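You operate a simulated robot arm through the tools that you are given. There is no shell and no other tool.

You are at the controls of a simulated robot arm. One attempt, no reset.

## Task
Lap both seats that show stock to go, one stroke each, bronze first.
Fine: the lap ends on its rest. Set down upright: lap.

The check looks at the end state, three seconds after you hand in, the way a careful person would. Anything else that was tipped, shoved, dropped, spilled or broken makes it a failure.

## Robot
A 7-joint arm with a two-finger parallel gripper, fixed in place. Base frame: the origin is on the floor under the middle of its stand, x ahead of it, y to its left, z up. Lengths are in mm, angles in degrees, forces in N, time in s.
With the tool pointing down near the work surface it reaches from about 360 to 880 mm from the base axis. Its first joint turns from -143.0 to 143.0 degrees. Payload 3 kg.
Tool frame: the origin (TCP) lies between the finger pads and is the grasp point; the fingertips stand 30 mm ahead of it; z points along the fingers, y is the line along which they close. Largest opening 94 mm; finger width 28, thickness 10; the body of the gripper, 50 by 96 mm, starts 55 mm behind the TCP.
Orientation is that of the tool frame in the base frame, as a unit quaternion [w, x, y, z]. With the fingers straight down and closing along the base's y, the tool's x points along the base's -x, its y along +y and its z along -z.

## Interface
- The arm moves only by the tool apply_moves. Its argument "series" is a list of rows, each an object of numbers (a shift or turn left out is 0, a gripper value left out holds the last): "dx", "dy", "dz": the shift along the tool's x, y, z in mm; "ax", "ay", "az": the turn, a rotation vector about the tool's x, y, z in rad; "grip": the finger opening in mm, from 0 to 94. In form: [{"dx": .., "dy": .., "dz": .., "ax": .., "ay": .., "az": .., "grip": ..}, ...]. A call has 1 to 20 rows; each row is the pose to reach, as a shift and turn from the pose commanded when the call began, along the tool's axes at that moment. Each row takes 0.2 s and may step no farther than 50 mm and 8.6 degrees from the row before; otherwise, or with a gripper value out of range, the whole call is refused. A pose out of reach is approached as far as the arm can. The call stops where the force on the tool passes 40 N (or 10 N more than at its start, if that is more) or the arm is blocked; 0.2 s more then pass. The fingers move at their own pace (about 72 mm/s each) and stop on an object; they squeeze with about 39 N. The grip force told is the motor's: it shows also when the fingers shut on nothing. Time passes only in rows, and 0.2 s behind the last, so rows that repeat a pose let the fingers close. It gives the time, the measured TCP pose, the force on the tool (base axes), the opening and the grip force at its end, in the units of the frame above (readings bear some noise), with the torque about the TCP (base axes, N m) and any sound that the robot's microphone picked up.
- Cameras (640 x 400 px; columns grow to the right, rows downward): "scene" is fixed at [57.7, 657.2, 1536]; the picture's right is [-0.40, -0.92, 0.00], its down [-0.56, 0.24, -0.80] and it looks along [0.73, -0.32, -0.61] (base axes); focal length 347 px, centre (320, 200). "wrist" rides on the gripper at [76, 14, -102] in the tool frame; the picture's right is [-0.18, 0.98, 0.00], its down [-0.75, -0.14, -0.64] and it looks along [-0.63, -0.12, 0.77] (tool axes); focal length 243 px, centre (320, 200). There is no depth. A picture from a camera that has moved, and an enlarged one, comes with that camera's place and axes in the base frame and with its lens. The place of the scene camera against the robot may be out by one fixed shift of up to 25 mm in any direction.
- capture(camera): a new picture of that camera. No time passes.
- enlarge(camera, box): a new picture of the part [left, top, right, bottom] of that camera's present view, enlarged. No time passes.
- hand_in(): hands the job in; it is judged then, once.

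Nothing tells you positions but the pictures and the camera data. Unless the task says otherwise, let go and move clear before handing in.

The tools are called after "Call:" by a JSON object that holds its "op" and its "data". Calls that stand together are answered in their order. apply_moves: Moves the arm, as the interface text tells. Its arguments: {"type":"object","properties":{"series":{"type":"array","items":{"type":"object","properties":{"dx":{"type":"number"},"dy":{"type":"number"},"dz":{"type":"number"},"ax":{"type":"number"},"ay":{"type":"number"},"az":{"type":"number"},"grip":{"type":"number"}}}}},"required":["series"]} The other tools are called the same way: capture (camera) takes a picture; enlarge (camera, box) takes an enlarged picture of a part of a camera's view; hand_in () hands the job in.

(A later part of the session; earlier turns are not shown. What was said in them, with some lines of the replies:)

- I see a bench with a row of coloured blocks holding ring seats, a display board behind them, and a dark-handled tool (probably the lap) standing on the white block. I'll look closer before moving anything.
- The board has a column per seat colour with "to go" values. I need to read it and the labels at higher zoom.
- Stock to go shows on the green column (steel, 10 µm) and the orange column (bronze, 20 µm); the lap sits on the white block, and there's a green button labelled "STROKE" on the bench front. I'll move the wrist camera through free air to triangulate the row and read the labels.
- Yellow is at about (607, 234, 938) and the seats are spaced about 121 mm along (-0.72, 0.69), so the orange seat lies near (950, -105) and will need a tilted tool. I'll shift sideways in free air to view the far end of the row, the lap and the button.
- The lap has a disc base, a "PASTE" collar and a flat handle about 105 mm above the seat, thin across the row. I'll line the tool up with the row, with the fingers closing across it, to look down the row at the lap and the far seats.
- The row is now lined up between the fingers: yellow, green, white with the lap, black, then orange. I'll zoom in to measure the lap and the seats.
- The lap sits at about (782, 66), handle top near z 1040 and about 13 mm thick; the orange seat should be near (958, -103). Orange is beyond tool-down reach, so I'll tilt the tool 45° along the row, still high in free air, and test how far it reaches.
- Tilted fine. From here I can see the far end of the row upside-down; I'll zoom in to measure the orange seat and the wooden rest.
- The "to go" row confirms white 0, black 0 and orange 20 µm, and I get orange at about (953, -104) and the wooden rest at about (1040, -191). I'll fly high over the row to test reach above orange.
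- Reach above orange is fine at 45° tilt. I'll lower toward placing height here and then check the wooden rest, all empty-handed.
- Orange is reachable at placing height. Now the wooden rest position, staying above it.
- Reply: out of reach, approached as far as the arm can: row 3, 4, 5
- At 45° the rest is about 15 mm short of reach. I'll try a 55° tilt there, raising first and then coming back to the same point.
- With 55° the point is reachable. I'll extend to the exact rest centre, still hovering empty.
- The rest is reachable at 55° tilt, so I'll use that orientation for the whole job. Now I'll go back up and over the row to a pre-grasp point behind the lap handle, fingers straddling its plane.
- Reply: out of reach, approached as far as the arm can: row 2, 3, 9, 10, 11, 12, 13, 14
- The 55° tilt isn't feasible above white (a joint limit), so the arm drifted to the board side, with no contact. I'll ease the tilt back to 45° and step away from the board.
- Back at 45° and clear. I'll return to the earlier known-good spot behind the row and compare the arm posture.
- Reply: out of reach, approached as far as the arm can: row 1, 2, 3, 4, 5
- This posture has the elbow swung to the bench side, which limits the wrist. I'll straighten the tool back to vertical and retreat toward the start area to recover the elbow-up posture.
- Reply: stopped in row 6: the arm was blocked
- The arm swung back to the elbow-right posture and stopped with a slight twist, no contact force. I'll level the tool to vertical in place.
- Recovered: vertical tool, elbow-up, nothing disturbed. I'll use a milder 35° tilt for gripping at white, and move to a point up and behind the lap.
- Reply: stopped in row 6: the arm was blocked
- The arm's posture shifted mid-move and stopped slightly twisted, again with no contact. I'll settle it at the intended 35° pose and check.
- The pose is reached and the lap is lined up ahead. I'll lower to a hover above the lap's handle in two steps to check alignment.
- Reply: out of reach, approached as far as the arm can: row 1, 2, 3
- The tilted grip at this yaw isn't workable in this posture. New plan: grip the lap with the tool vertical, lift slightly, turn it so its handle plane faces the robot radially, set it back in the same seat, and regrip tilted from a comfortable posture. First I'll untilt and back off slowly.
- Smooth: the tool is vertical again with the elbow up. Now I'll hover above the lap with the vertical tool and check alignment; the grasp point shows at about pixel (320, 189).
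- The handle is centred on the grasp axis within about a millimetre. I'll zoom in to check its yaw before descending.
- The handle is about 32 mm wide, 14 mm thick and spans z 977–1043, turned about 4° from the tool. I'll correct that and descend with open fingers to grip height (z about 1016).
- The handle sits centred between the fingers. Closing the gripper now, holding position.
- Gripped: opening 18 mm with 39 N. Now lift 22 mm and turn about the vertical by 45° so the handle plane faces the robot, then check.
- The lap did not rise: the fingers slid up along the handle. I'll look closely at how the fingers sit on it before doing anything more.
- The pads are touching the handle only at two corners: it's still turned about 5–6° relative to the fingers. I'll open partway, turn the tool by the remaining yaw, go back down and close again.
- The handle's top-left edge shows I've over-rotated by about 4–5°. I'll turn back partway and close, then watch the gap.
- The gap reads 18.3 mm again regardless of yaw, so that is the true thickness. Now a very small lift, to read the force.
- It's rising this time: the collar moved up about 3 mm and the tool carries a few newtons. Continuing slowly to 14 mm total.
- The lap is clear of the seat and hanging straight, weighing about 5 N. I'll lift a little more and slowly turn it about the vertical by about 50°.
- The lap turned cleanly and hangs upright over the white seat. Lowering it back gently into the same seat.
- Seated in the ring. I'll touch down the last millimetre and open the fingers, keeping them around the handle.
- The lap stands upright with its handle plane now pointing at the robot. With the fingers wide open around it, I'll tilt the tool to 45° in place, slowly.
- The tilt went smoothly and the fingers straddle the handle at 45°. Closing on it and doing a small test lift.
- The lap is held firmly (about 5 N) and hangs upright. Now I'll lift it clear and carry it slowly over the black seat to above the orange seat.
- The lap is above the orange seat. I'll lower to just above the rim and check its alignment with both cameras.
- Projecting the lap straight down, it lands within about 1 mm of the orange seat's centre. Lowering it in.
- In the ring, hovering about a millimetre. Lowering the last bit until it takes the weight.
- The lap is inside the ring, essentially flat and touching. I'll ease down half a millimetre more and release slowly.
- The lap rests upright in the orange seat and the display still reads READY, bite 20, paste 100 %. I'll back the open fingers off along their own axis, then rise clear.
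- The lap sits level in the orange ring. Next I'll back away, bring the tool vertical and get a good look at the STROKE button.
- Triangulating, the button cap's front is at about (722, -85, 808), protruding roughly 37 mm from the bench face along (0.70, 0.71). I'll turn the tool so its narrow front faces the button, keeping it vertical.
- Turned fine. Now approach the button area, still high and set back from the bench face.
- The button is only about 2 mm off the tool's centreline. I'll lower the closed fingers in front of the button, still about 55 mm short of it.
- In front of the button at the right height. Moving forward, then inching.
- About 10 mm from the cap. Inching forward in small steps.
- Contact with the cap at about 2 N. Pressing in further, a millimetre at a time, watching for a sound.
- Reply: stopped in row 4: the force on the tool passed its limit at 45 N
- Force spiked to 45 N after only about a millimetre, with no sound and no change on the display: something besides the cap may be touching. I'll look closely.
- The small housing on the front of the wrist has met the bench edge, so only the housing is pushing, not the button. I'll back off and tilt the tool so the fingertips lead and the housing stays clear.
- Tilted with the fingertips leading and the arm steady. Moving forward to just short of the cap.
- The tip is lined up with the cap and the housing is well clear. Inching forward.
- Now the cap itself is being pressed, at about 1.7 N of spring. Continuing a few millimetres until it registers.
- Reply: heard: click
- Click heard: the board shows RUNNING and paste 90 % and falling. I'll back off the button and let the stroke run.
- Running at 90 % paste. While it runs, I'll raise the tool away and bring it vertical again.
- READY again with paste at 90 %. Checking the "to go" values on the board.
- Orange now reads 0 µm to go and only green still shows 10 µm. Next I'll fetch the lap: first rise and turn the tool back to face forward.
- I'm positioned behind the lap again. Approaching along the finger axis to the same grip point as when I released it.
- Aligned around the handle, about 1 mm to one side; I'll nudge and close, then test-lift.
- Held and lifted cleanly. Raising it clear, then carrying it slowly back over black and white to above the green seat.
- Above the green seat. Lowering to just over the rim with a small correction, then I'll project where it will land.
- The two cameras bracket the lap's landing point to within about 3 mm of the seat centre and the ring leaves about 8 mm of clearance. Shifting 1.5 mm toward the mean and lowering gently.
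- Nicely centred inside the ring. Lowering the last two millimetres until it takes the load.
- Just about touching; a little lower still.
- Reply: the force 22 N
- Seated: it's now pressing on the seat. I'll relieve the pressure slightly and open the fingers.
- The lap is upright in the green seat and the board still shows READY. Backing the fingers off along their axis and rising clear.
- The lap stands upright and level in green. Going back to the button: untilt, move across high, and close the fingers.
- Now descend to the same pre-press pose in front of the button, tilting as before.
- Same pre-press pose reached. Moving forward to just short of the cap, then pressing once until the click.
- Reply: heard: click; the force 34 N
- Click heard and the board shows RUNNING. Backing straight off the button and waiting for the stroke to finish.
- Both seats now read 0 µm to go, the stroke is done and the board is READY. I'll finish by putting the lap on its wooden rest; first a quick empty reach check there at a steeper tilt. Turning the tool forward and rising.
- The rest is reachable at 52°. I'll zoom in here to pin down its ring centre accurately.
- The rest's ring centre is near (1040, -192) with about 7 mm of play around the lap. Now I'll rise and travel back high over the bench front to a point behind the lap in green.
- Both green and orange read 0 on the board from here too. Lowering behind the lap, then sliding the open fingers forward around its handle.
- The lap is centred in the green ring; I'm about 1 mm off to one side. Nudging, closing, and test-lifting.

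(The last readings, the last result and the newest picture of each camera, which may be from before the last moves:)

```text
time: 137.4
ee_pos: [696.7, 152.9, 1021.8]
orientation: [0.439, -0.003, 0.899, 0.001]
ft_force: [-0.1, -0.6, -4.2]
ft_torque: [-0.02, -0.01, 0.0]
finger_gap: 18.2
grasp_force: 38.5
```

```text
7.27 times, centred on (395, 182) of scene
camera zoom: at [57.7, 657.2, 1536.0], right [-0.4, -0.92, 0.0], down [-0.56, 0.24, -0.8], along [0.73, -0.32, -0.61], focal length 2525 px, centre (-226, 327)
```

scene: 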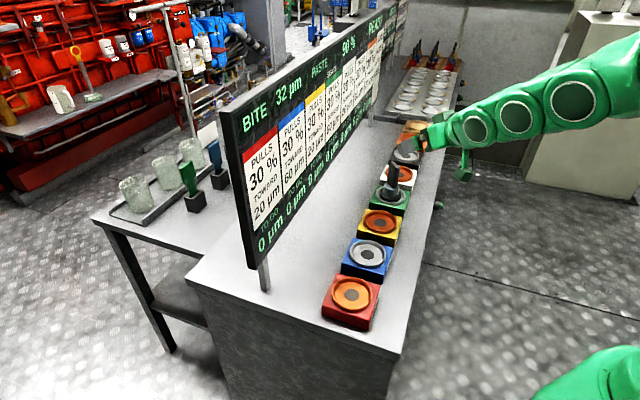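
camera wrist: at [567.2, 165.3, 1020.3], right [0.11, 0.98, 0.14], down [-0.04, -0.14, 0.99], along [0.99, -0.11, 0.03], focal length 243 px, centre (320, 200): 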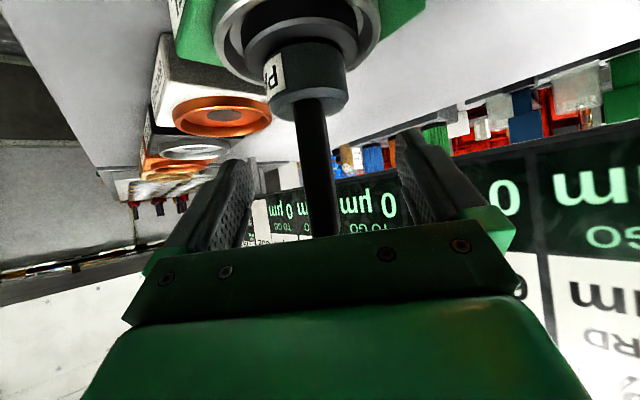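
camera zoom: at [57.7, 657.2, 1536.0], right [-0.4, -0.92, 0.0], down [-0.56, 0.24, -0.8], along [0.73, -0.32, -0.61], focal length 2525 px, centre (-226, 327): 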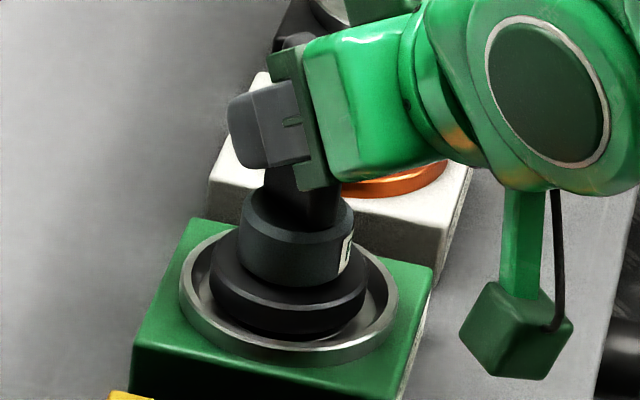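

Held cleanly again. Lifting clear and carrying it along the row toward the rest, first half.

Call:
{"op": "apply_moves", "data": {"series": [{"dx": -3, "dz": -2.4}, {"dx": -9, "dz": -7}, {"dx": -18, "dz": -14}, {"dx": -28, "dz": -22}, {"dx": -37, "dz": -29}, {"dx": -44, "dz": -34.4}, {"dx": -47.3, "dz": -37}, {"dx": -47.3, "dz": -37}]}}

Call:
{"op": "apply_moves", "data": {"series": [{"dx": -2, "dy": -3, "dz": 2.5}, {"dx": -6, "dy": -10, "dz": 8}, {"dx": -13, "dy": -21, "dz": 16.5}, {"dx": -22, "dy": -36, "dz": 28}, {"dx": -32, "dy": -52, "dz": 41}, {"dx": -42, "dy": -68.5, "dz": 54}, {"dx": -52, "dy": -85, "dz": 66.5}, {"dx": -62, "dy": -101, "dz": 79.5}, {"dx": -72, "dy": -117.5, "dz": 92}, {"dx": -82, "dy": -134, "dz": 105}, {"dx": -92, "dy": -150, "dz": 118}, {"dx": -100, "dy": -163, "dz": 128}, {"dx": -105, "dy": -171, "dz": 134.5}, {"dx": -106.4, "dy": -173.5, "dz": 136.1}, {"dx": -106.4, "dy": -173.5, "dz": 136.1}]}}

Call:
{"op": "capture", "data": {"camera": "scene"}}

```text
time: 139.2
ee_pos: [695.4, 153.2, 1082.4]
orientation: [0.438, -0.003, 0.899, 0.001]
ft_force: [0.1, -0.1, -2.7]
ft_torque: [0.04, 0.01, -0.01]
finger_gap: 18.2
grasp_force: 39.0
```

```text
time: 142.4
ee_pos: [869.8, -18.8, 1082.8]
orientation: [0.439, -0.004, 0.899, 0.0]
ft_force: [-0.9, 0.0, -4.5]
ft_torque: [0.02, 0.0, -0.04]
finger_gap: 18.4
grasp_force: 38.6
```

```text
taken
```

scene: 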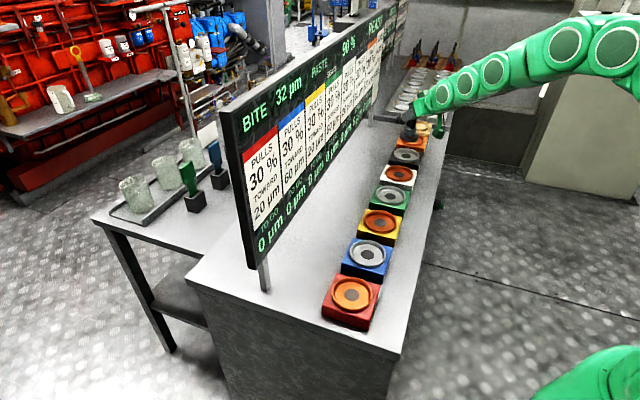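

Second half of the carry, to above the wooden rest.

Call:
{"op": "apply_moves", "data": {"series": [{"dx": -2, "dy": -3, "dz": 2.5}, {"dx": -6, "dy": -10, "dz": 8}, {"dx": -13, "dy": -21, "dz": 16.5}, {"dx": -22, "dy": -36, "dz": 28}, {"dx": -32, "dy": -52, "dz": 41}, {"dx": -42, "dy": -68.5, "dz": 54}, {"dx": -52, "dy": -85, "dz": 66.5}, {"dx": -62, "dy": -101, "dz": 79.5}, {"dx": -72, "dy": -117.5, "dz": 92}, {"dx": -82, "dy": -134, "dz": 105}, {"dx": -92, "dy": -150, "dz": 118}, {"dx": -100, "dy": -163, "dz": 128}, {"dx": -104.5, "dy": -171, "dz": 133.5}, {"dx": -105.8, "dy": -174.2, "dz": 135.3}, {"dx": -105.8, "dy": -174.2, "dz": 135.3}]}}

Call:
{"op": "apply_moves", "data": {"series": [{"dx": 4, "dz": 3}, {"dx": 11, "dz": 8.6}, {"dx": 19, "dz": 15}, {"dx": 26, "dz": 20.3}, {"dx": 30, "dz": 23.5}, {"dx": 30, "dz": 23.5}]}}

Call:
{"op": "enlarge", "data": {"camera": "scene", "box": [402, 103, 438, 148]}}

Call:
{"op": "enlarge", "data": {"camera": "wrist", "box": [160, 0, 420, 110]}}

```text
time: 145.6
ee_pos: [1042.3, -191.8, 1082.9]
orientation: [0.438, -0.004, 0.899, 0.001]
ft_force: [0.8, 0.2, -4.0]
ft_torque: [-0.02, -0.01, 0.01]
finger_gap: 18.2
grasp_force: 38.8
```

```text
time: 147.0
ee_pos: [1042.9, -191.6, 1043.6]
orientation: [0.438, -0.004, 0.899, 0.001]
ft_force: [0.3, 0.9, -3.8]
ft_torque: [0.02, 0.01, 0.0]
finger_gap: 18.6
grasp_force: 39.1
```

```text
8.89 times, centred on (420, 126) of scene
camera zoom: at [57.7, 657.2, 1536.0], right [-0.4, -0.92, 0.0], down [-0.56, 0.24, -0.8], along [0.73, -0.32, -0.61], focal length 3086 px, centre (-569, 862)
```

zoom: 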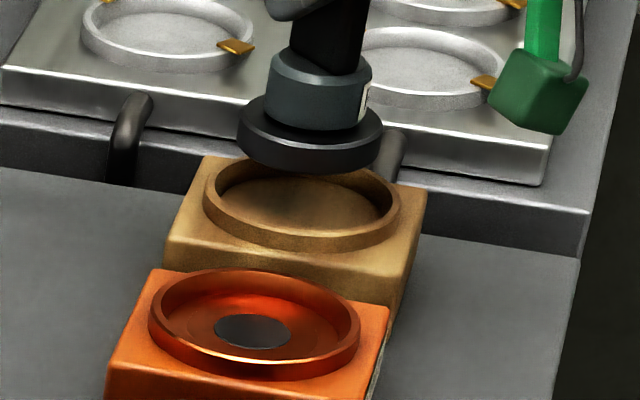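

```text
2.46 times, centred on (290, 55) of wrist
camera zoom: at [914.4, -179.0, 1049.5], right [0.11, 0.98, 0.14], down [-0.04, -0.14, 0.99], along [0.99, -0.11, 0.03], focal length 597 px, centre (394, 557)
```

zoom: 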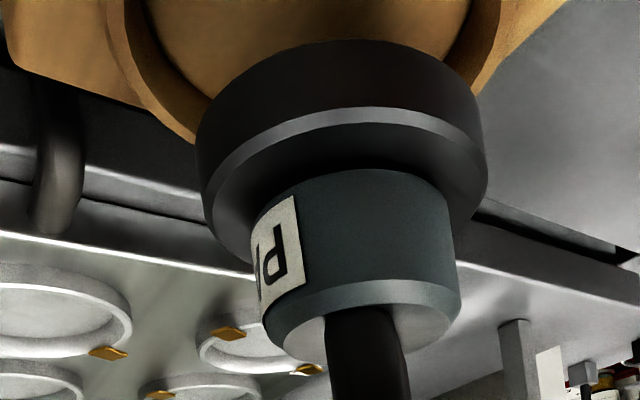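

Call:
{"op": "enlarge", "data": {"camera": "scene", "box": [408, 112, 434, 138]}}

Call:
{"op": "capture", "data": {"camera": "wrist"}}

```text
15.38 times, centred on (421, 125) of scene
camera zoom: at [57.7, 657.2, 1536.0], right [-0.4, -0.92, 0.0], down [-0.56, 0.24, -0.8], along [0.73, -0.32, -0.61], focal length 5341 px, centre (-1234, 1354)
```

zoom: 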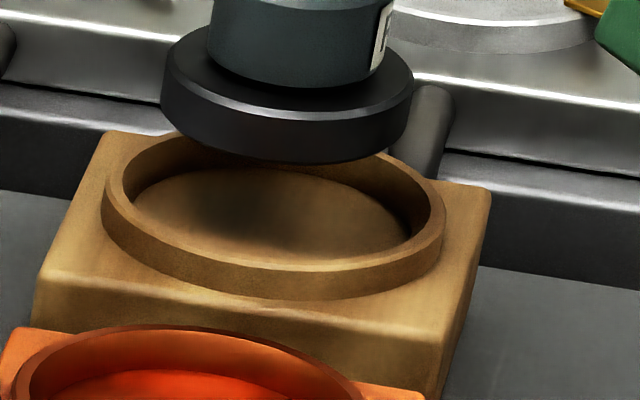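

```text
taken
camera wrist: at [914.4, -179.0, 1049.5], right [0.11, 0.98, 0.14], down [-0.04, -0.14, 0.99], along [0.99, -0.11, 0.03], focal length 243 px, centre (320, 200)
```

wrist: 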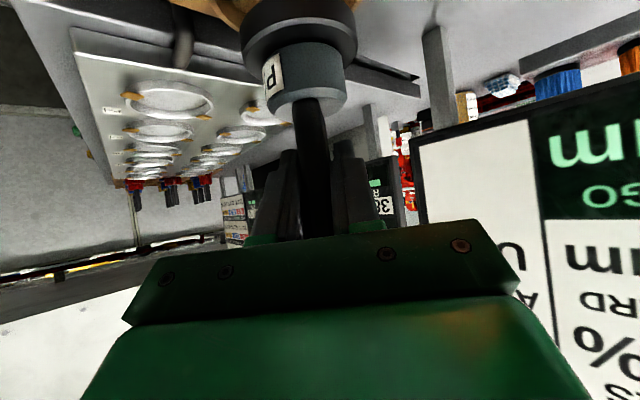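

The projection says the lap is about 4 mm too far out relative to the rest's centre. I'll correct by 3 mm and lower gently into the ring.

Call:
{"op": "apply_moves", "data": {"series": [{"dx": 1, "dy": 0.3, "dz": -1.2}, {"dx": 1.85, "dy": 0.5, "dz": -2.36}, {"dx": 5.5, "dy": 0.5, "dz": 0.5}, {"dx": 10.5, "dy": 0.5, "dz": 4.4}, {"dx": 15, "dy": 0.5, "dz": 7.9}, {"dx": 18.5, "dy": 0.5, "dz": 10.6}, {"dx": 20.5, "dy": 0.5, "dz": 12.2}, {"dx": 21.1, "dy": 0.5, "dz": 12.7}, {"dx": 21.1, "dy": 0.5, "dz": 12.7}]}}

Call:
{"op": "enlarge", "data": {"camera": "scene", "box": [408, 112, 434, 138]}}

Call:
{"op": "enlarge", "data": {"camera": "wrist", "box": [160, 0, 420, 110]}}

```text
time: 149.0
ee_pos: [1038.7, -192.8, 1020.0]
orientation: [0.439, -0.004, 0.899, 0.001]
ft_force: [-0.9, -0.1, -3.9]
ft_torque: [0.02, -0.01, -0.01]
finger_gap: 18.2
grasp_force: 38.7
```

```text
15.38 times, centred on (421, 125) of scene
camera zoom: at [57.7, 657.2, 1536.0], right [-0.4, -0.92, 0.0], down [-0.56, 0.24, -0.8], along [0.73, -0.32, -0.61], focal length 5341 px, centre (-1234, 1354)
```

zoom: 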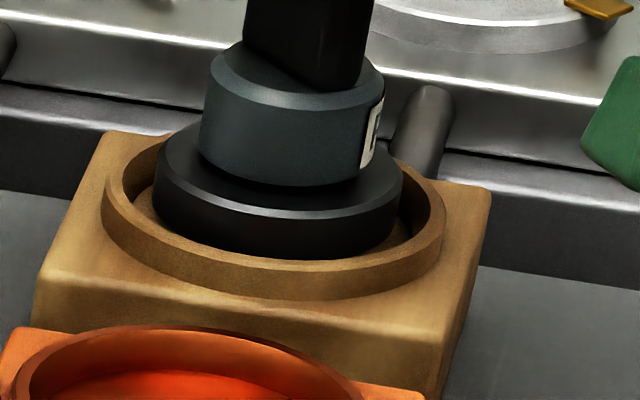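

```text
2.46 times, centred on (290, 55) of wrist
camera zoom: at [910.8, -178.5, 1025.2], right [0.11, 0.98, 0.14], down [-0.04, -0.14, 0.99], along [0.99, -0.11, 0.03], focal length 597 px, centre (394, 557)
```

zoom: 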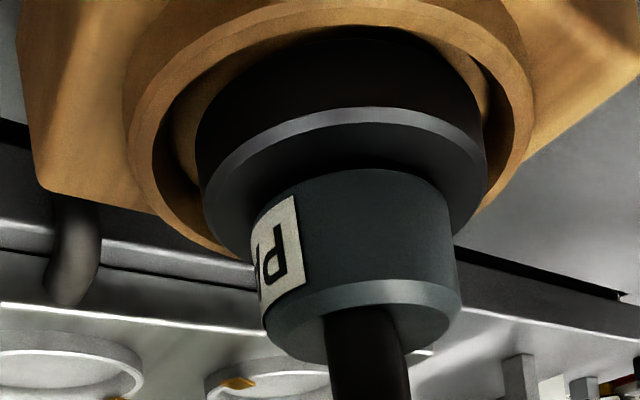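

Well centred in the rest's ring. Lowering the last few millimetres and watching the force.

Call:
{"op": "apply_moves", "data": {"series": [{"dx": 0.6, "dz": 0.45}, {"dx": 1.2, "dz": 0.9}, {"dx": 1.6, "dz": 1.2}, {"dx": 1.6, "dz": 1.2}]}}

Call:
{"op": "apply_moves", "data": {"series": [{"dx": 0.4, "dz": 0.3}, {"dx": 0.8, "dz": 0.6}, {"dx": 0.8, "dz": 0.6}]}}

```text
time: 150.0
ee_pos: [1040.9, -191.7, 1019.3]
orientation: [0.438, -0.004, 0.899, 0.001]
ft_force: [-1.2, -0.3, -4.6]
ft_torque: [-0.01, 0.0, 0.01]
finger_gap: 18.1
grasp_force: 39.5
```

```text
time: 150.8
ee_pos: [1040.4, -191.8, 1018.2]
orientation: [0.439, -0.004, 0.899, 0.001]
ft_force: [-0.4, 0.1, -3.8]
ft_torque: [0.01, 0.03, 0.02]
finger_gap: 18.0
grasp_force: 39.6
```

Call:
{"op": "apply_moves", "data": {"series": [{"dx": 0.4, "dz": 0.3}, {"dx": 0.8, "dz": 0.6}, {"dx": 0.8, "dz": 0.6}]}}

Call:
{"op": "enlarge", "data": {"camera": "scene", "box": [408, 112, 434, 138]}}

```text
time: 151.6
ee_pos: [1039.5, -191.8, 1017.2]
orientation: [0.438, -0.004, 0.899, 0.001]
ft_force: [0.0, -0.2, -4.2]
ft_torque: [0.0, -0.02, 0.02]
finger_gap: 18.1
grasp_force: 38.7
```

```text
15.38 times, centred on (421, 125) of scene
camera zoom: at [57.7, 657.2, 1536.0], right [-0.4, -0.92, 0.0], down [-0.56, 0.24, -0.8], along [0.73, -0.32, -0.61], focal length 5341 px, centre (-1234, 1354)
```

zoom: 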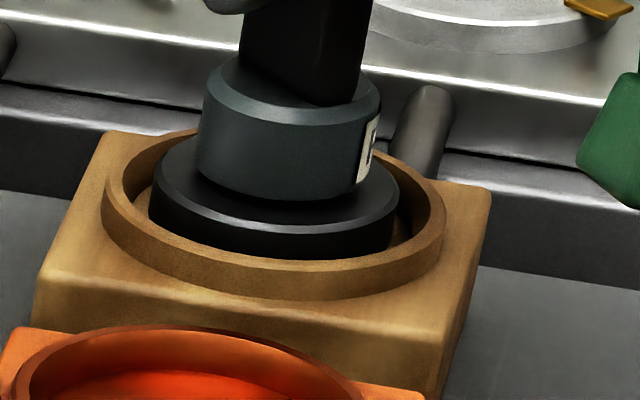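

Still carrying full weight; a bit lower.

Call:
{"op": "apply_moves", "data": {"series": [{"dx": 0.4, "dz": 0.3}, {"dx": 0.8, "dz": 0.6}, {"dx": 0.8, "dz": 0.6}]}}

Call:
{"op": "apply_moves", "data": {"series": [{"dx": 0.4, "dz": 0.3}, {"dx": 0.6, "dz": 0.45}, {"dx": 0.6, "dz": 0.45}]}}

```text
time: 152.4
ee_pos: [1039.5, -192.0, 1016.2]
orientation: [0.438, -0.003, 0.899, 0.0]
ft_force: [-2.1, 0.5, 1.2]
ft_torque: [0.13, 0.03, 0.02]
finger_gap: 18.0
grasp_force: 39.8
```

```text
time: 153.2
ee_pos: [1038.8, -192.1, 1016.4]
orientation: [0.44, -0.004, 0.898, 0.0]
ft_force: [-1.2, -0.6, 9.3]
ft_torque: [0.18, 0.01, 0.03]
finger_gap: 18.4
grasp_force: 38.9
```

The lap has touched down: upward force is about 9 N. I'll relieve a touch and open the fingers slowly.

Call:
{"op": "apply_moves", "data": {"series": [{"dx": -0.2, "dz": -0.15}, {"dx": -0.2, "dz": -0.15}, {"dx": -0.2, "dz": -0.15, "grip": 26}, {"dx": -0.2, "dz": -0.15, "grip": 45}, {"dx": -0.2, "dz": -0.15, "grip": 70}, {"dx": -0.2, "dz": -0.15, "grip": 90}, {"dx": -0.2, "dz": -0.15, "grip": 90}]}}

Call:
{"op": "enlarge", "data": {"camera": "scene", "box": [402, 100, 442, 145]}}

Call:
{"op": "capture", "data": {"camera": "wrist"}}

```text
time: 154.8
ee_pos: [1038.7, -192.2, 1014.9]
orientation: [0.438, -0.004, 0.899, 0.001]
ft_force: [-0.1, -0.6, 1.2]
ft_torque: [0.0, 0.02, 0.01]
finger_gap: 89.9
grasp_force: 0.1
```

```text
8.89 times, centred on (422, 122) of scene
camera zoom: at [57.7, 657.2, 1536.0], right [-0.4, -0.92, 0.0], down [-0.56, 0.24, -0.8], along [0.73, -0.32, -0.61], focal length 3086 px, centre (-587, 889)
```

zoom: 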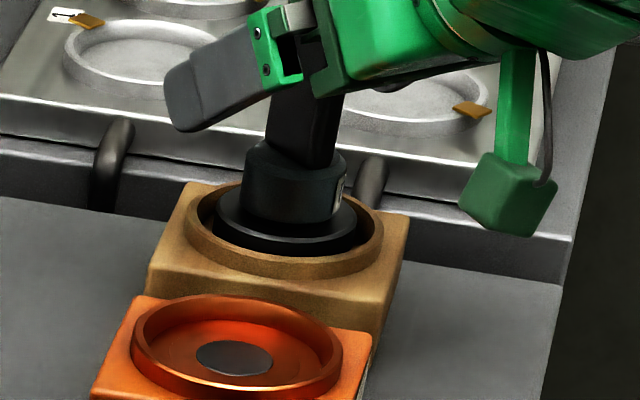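

```text
taken
camera wrist: at [911.1, -178.4, 1019.7], right [0.11, 0.98, 0.14], down [-0.04, -0.14, 0.99], along [0.99, -0.11, 0.03], focal length 243 px, centre (320, 200)
```

wrist: 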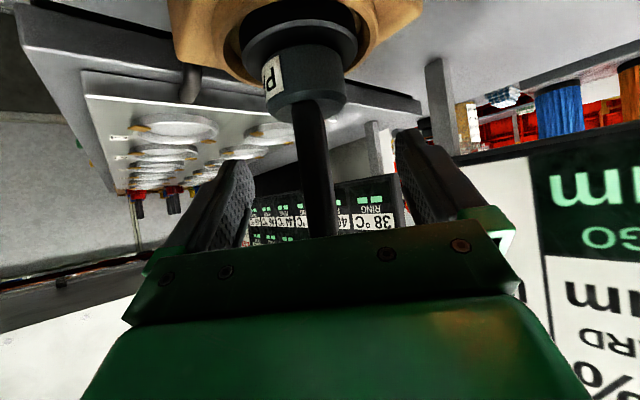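

The lap stands in its rest, released. Backing straight off along the finger axis and rising well clear.

Call:
{"op": "apply_moves", "data": {"series": [{"dz": -8}, {"dz": -25}, {"dz": -50}, {"dz": -80}, {"dz": -110}, {"dz": -140, "dx": -15}, {"dz": -165, "dx": -45}, {"dz": -190, "dx": -75}, {"dz": -190, "dx": -75}]}}

Call:
{"op": "enlarge", "data": {"camera": "scene", "box": [402, 90, 442, 145]}}

Call:
{"op": "capture", "data": {"camera": "scene"}}

Call:
{"op": "enlarge", "data": {"camera": "scene", "box": [220, 0, 420, 125]}}

Call:
{"op": "enlarge", "data": {"camera": "scene", "box": [310, 90, 380, 190]}}

```text
time: 156.8
ee_pos: [936.3, -191.4, 1191.8]
orientation: [0.438, -0.003, 0.899, 0.0]
ft_force: [0.3, -0.7, -0.2]
ft_torque: [-0.02, 0.01, 0.0]
finger_gap: 90.1
grasp_force: 0.0
```

```text
7.27 times, centred on (422, 118) of scene
camera zoom: at [57.7, 657.2, 1536.0], right [-0.4, -0.92, 0.0], down [-0.56, 0.24, -0.8], along [0.73, -0.32, -0.61], focal length 2525 px, centre (-422, 800)
```

zoom: 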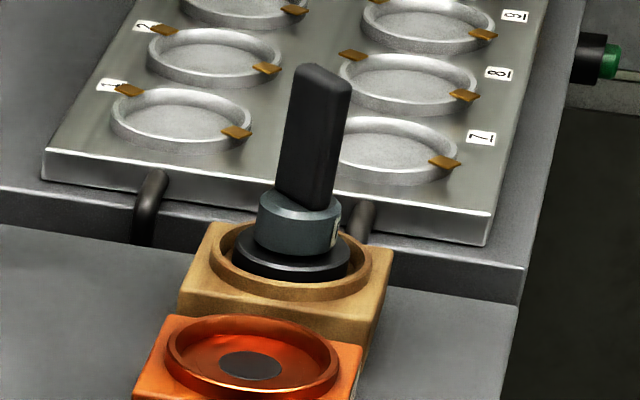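

```text
taken
```

scene: 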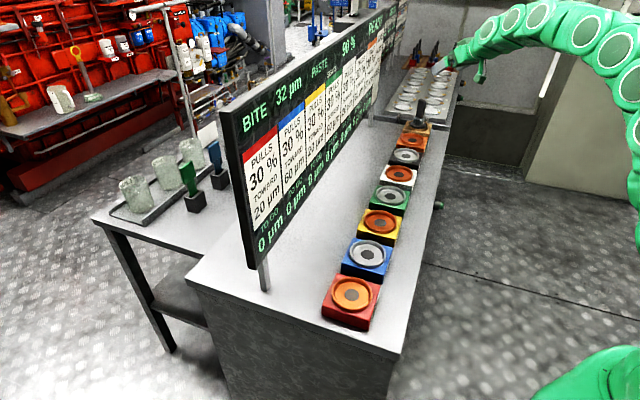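

```text
3.20 times, centred on (320, 62) of scene
camera zoom: at [57.7, 657.2, 1536.0], right [-0.4, -0.92, 0.0], down [-0.56, 0.24, -0.8], along [0.73, -0.32, -0.61], focal length 1111 px, centre (320, 640)
```

zoom: 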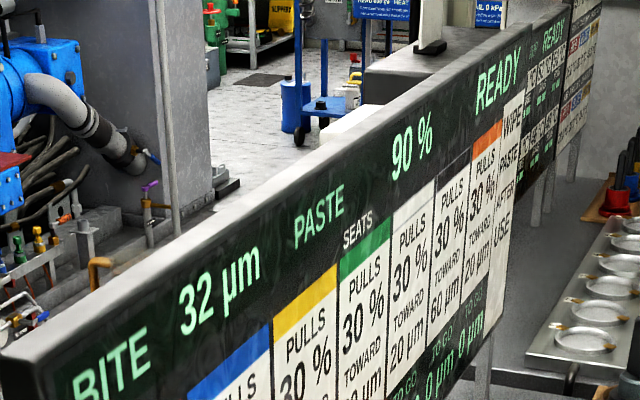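

```text
4.00 times, centred on (345, 140) of scene
camera zoom: at [57.7, 657.2, 1536.0], right [-0.4, -0.92, 0.0], down [-0.56, 0.24, -0.8], along [0.73, -0.32, -0.61], focal length 1389 px, centre (220, 440)
```

zoom: 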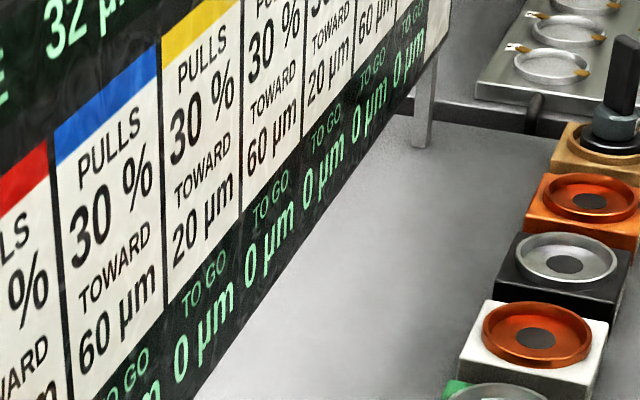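

All seats read 0 µm to go, the board shows READY, and the lap stands upright on its wooden rest with the gripper open and clear. I see nothing else moved, so I'm handing in.

Call:
{"op": "hand_in", "data": {}}

```text
The job is handed in.
```

Both seats that showed stock are lapped and the job is handed in. I don't have the check's verdict.

| Step | Seat | Before | After |
|---|---|---|---|
| First stroke | Orange (bronze) | 20 µm to go | 0 µm |
| Second stroke | Green (steel) | 10 µm to go | 0 µm |

- **End state:** the lap stands upright on what I took to be its rest, the unlabelled wooden block at the far end of the row. The gripper is open and clear, and the board shows READY with bite at 32 µm and paste at 90 %.
- **Extra handling:** the lap started on the white seat. I lifted it there, turned it about 50° and set it back down before the first stroke, because the far seats need a tilted grip. No stroke was made on white.
- **Bench contact:** on the first try at the STROKE button, a housing on the wrist pressed against the bench edge at up to 45 N. The button did not click then. I saw nothing moved by it and re-approached with the tool tilted.
- **Not done:** the board carries a notice to wipe the paste after use. You didn't ask for it, so I left the paste as it was.
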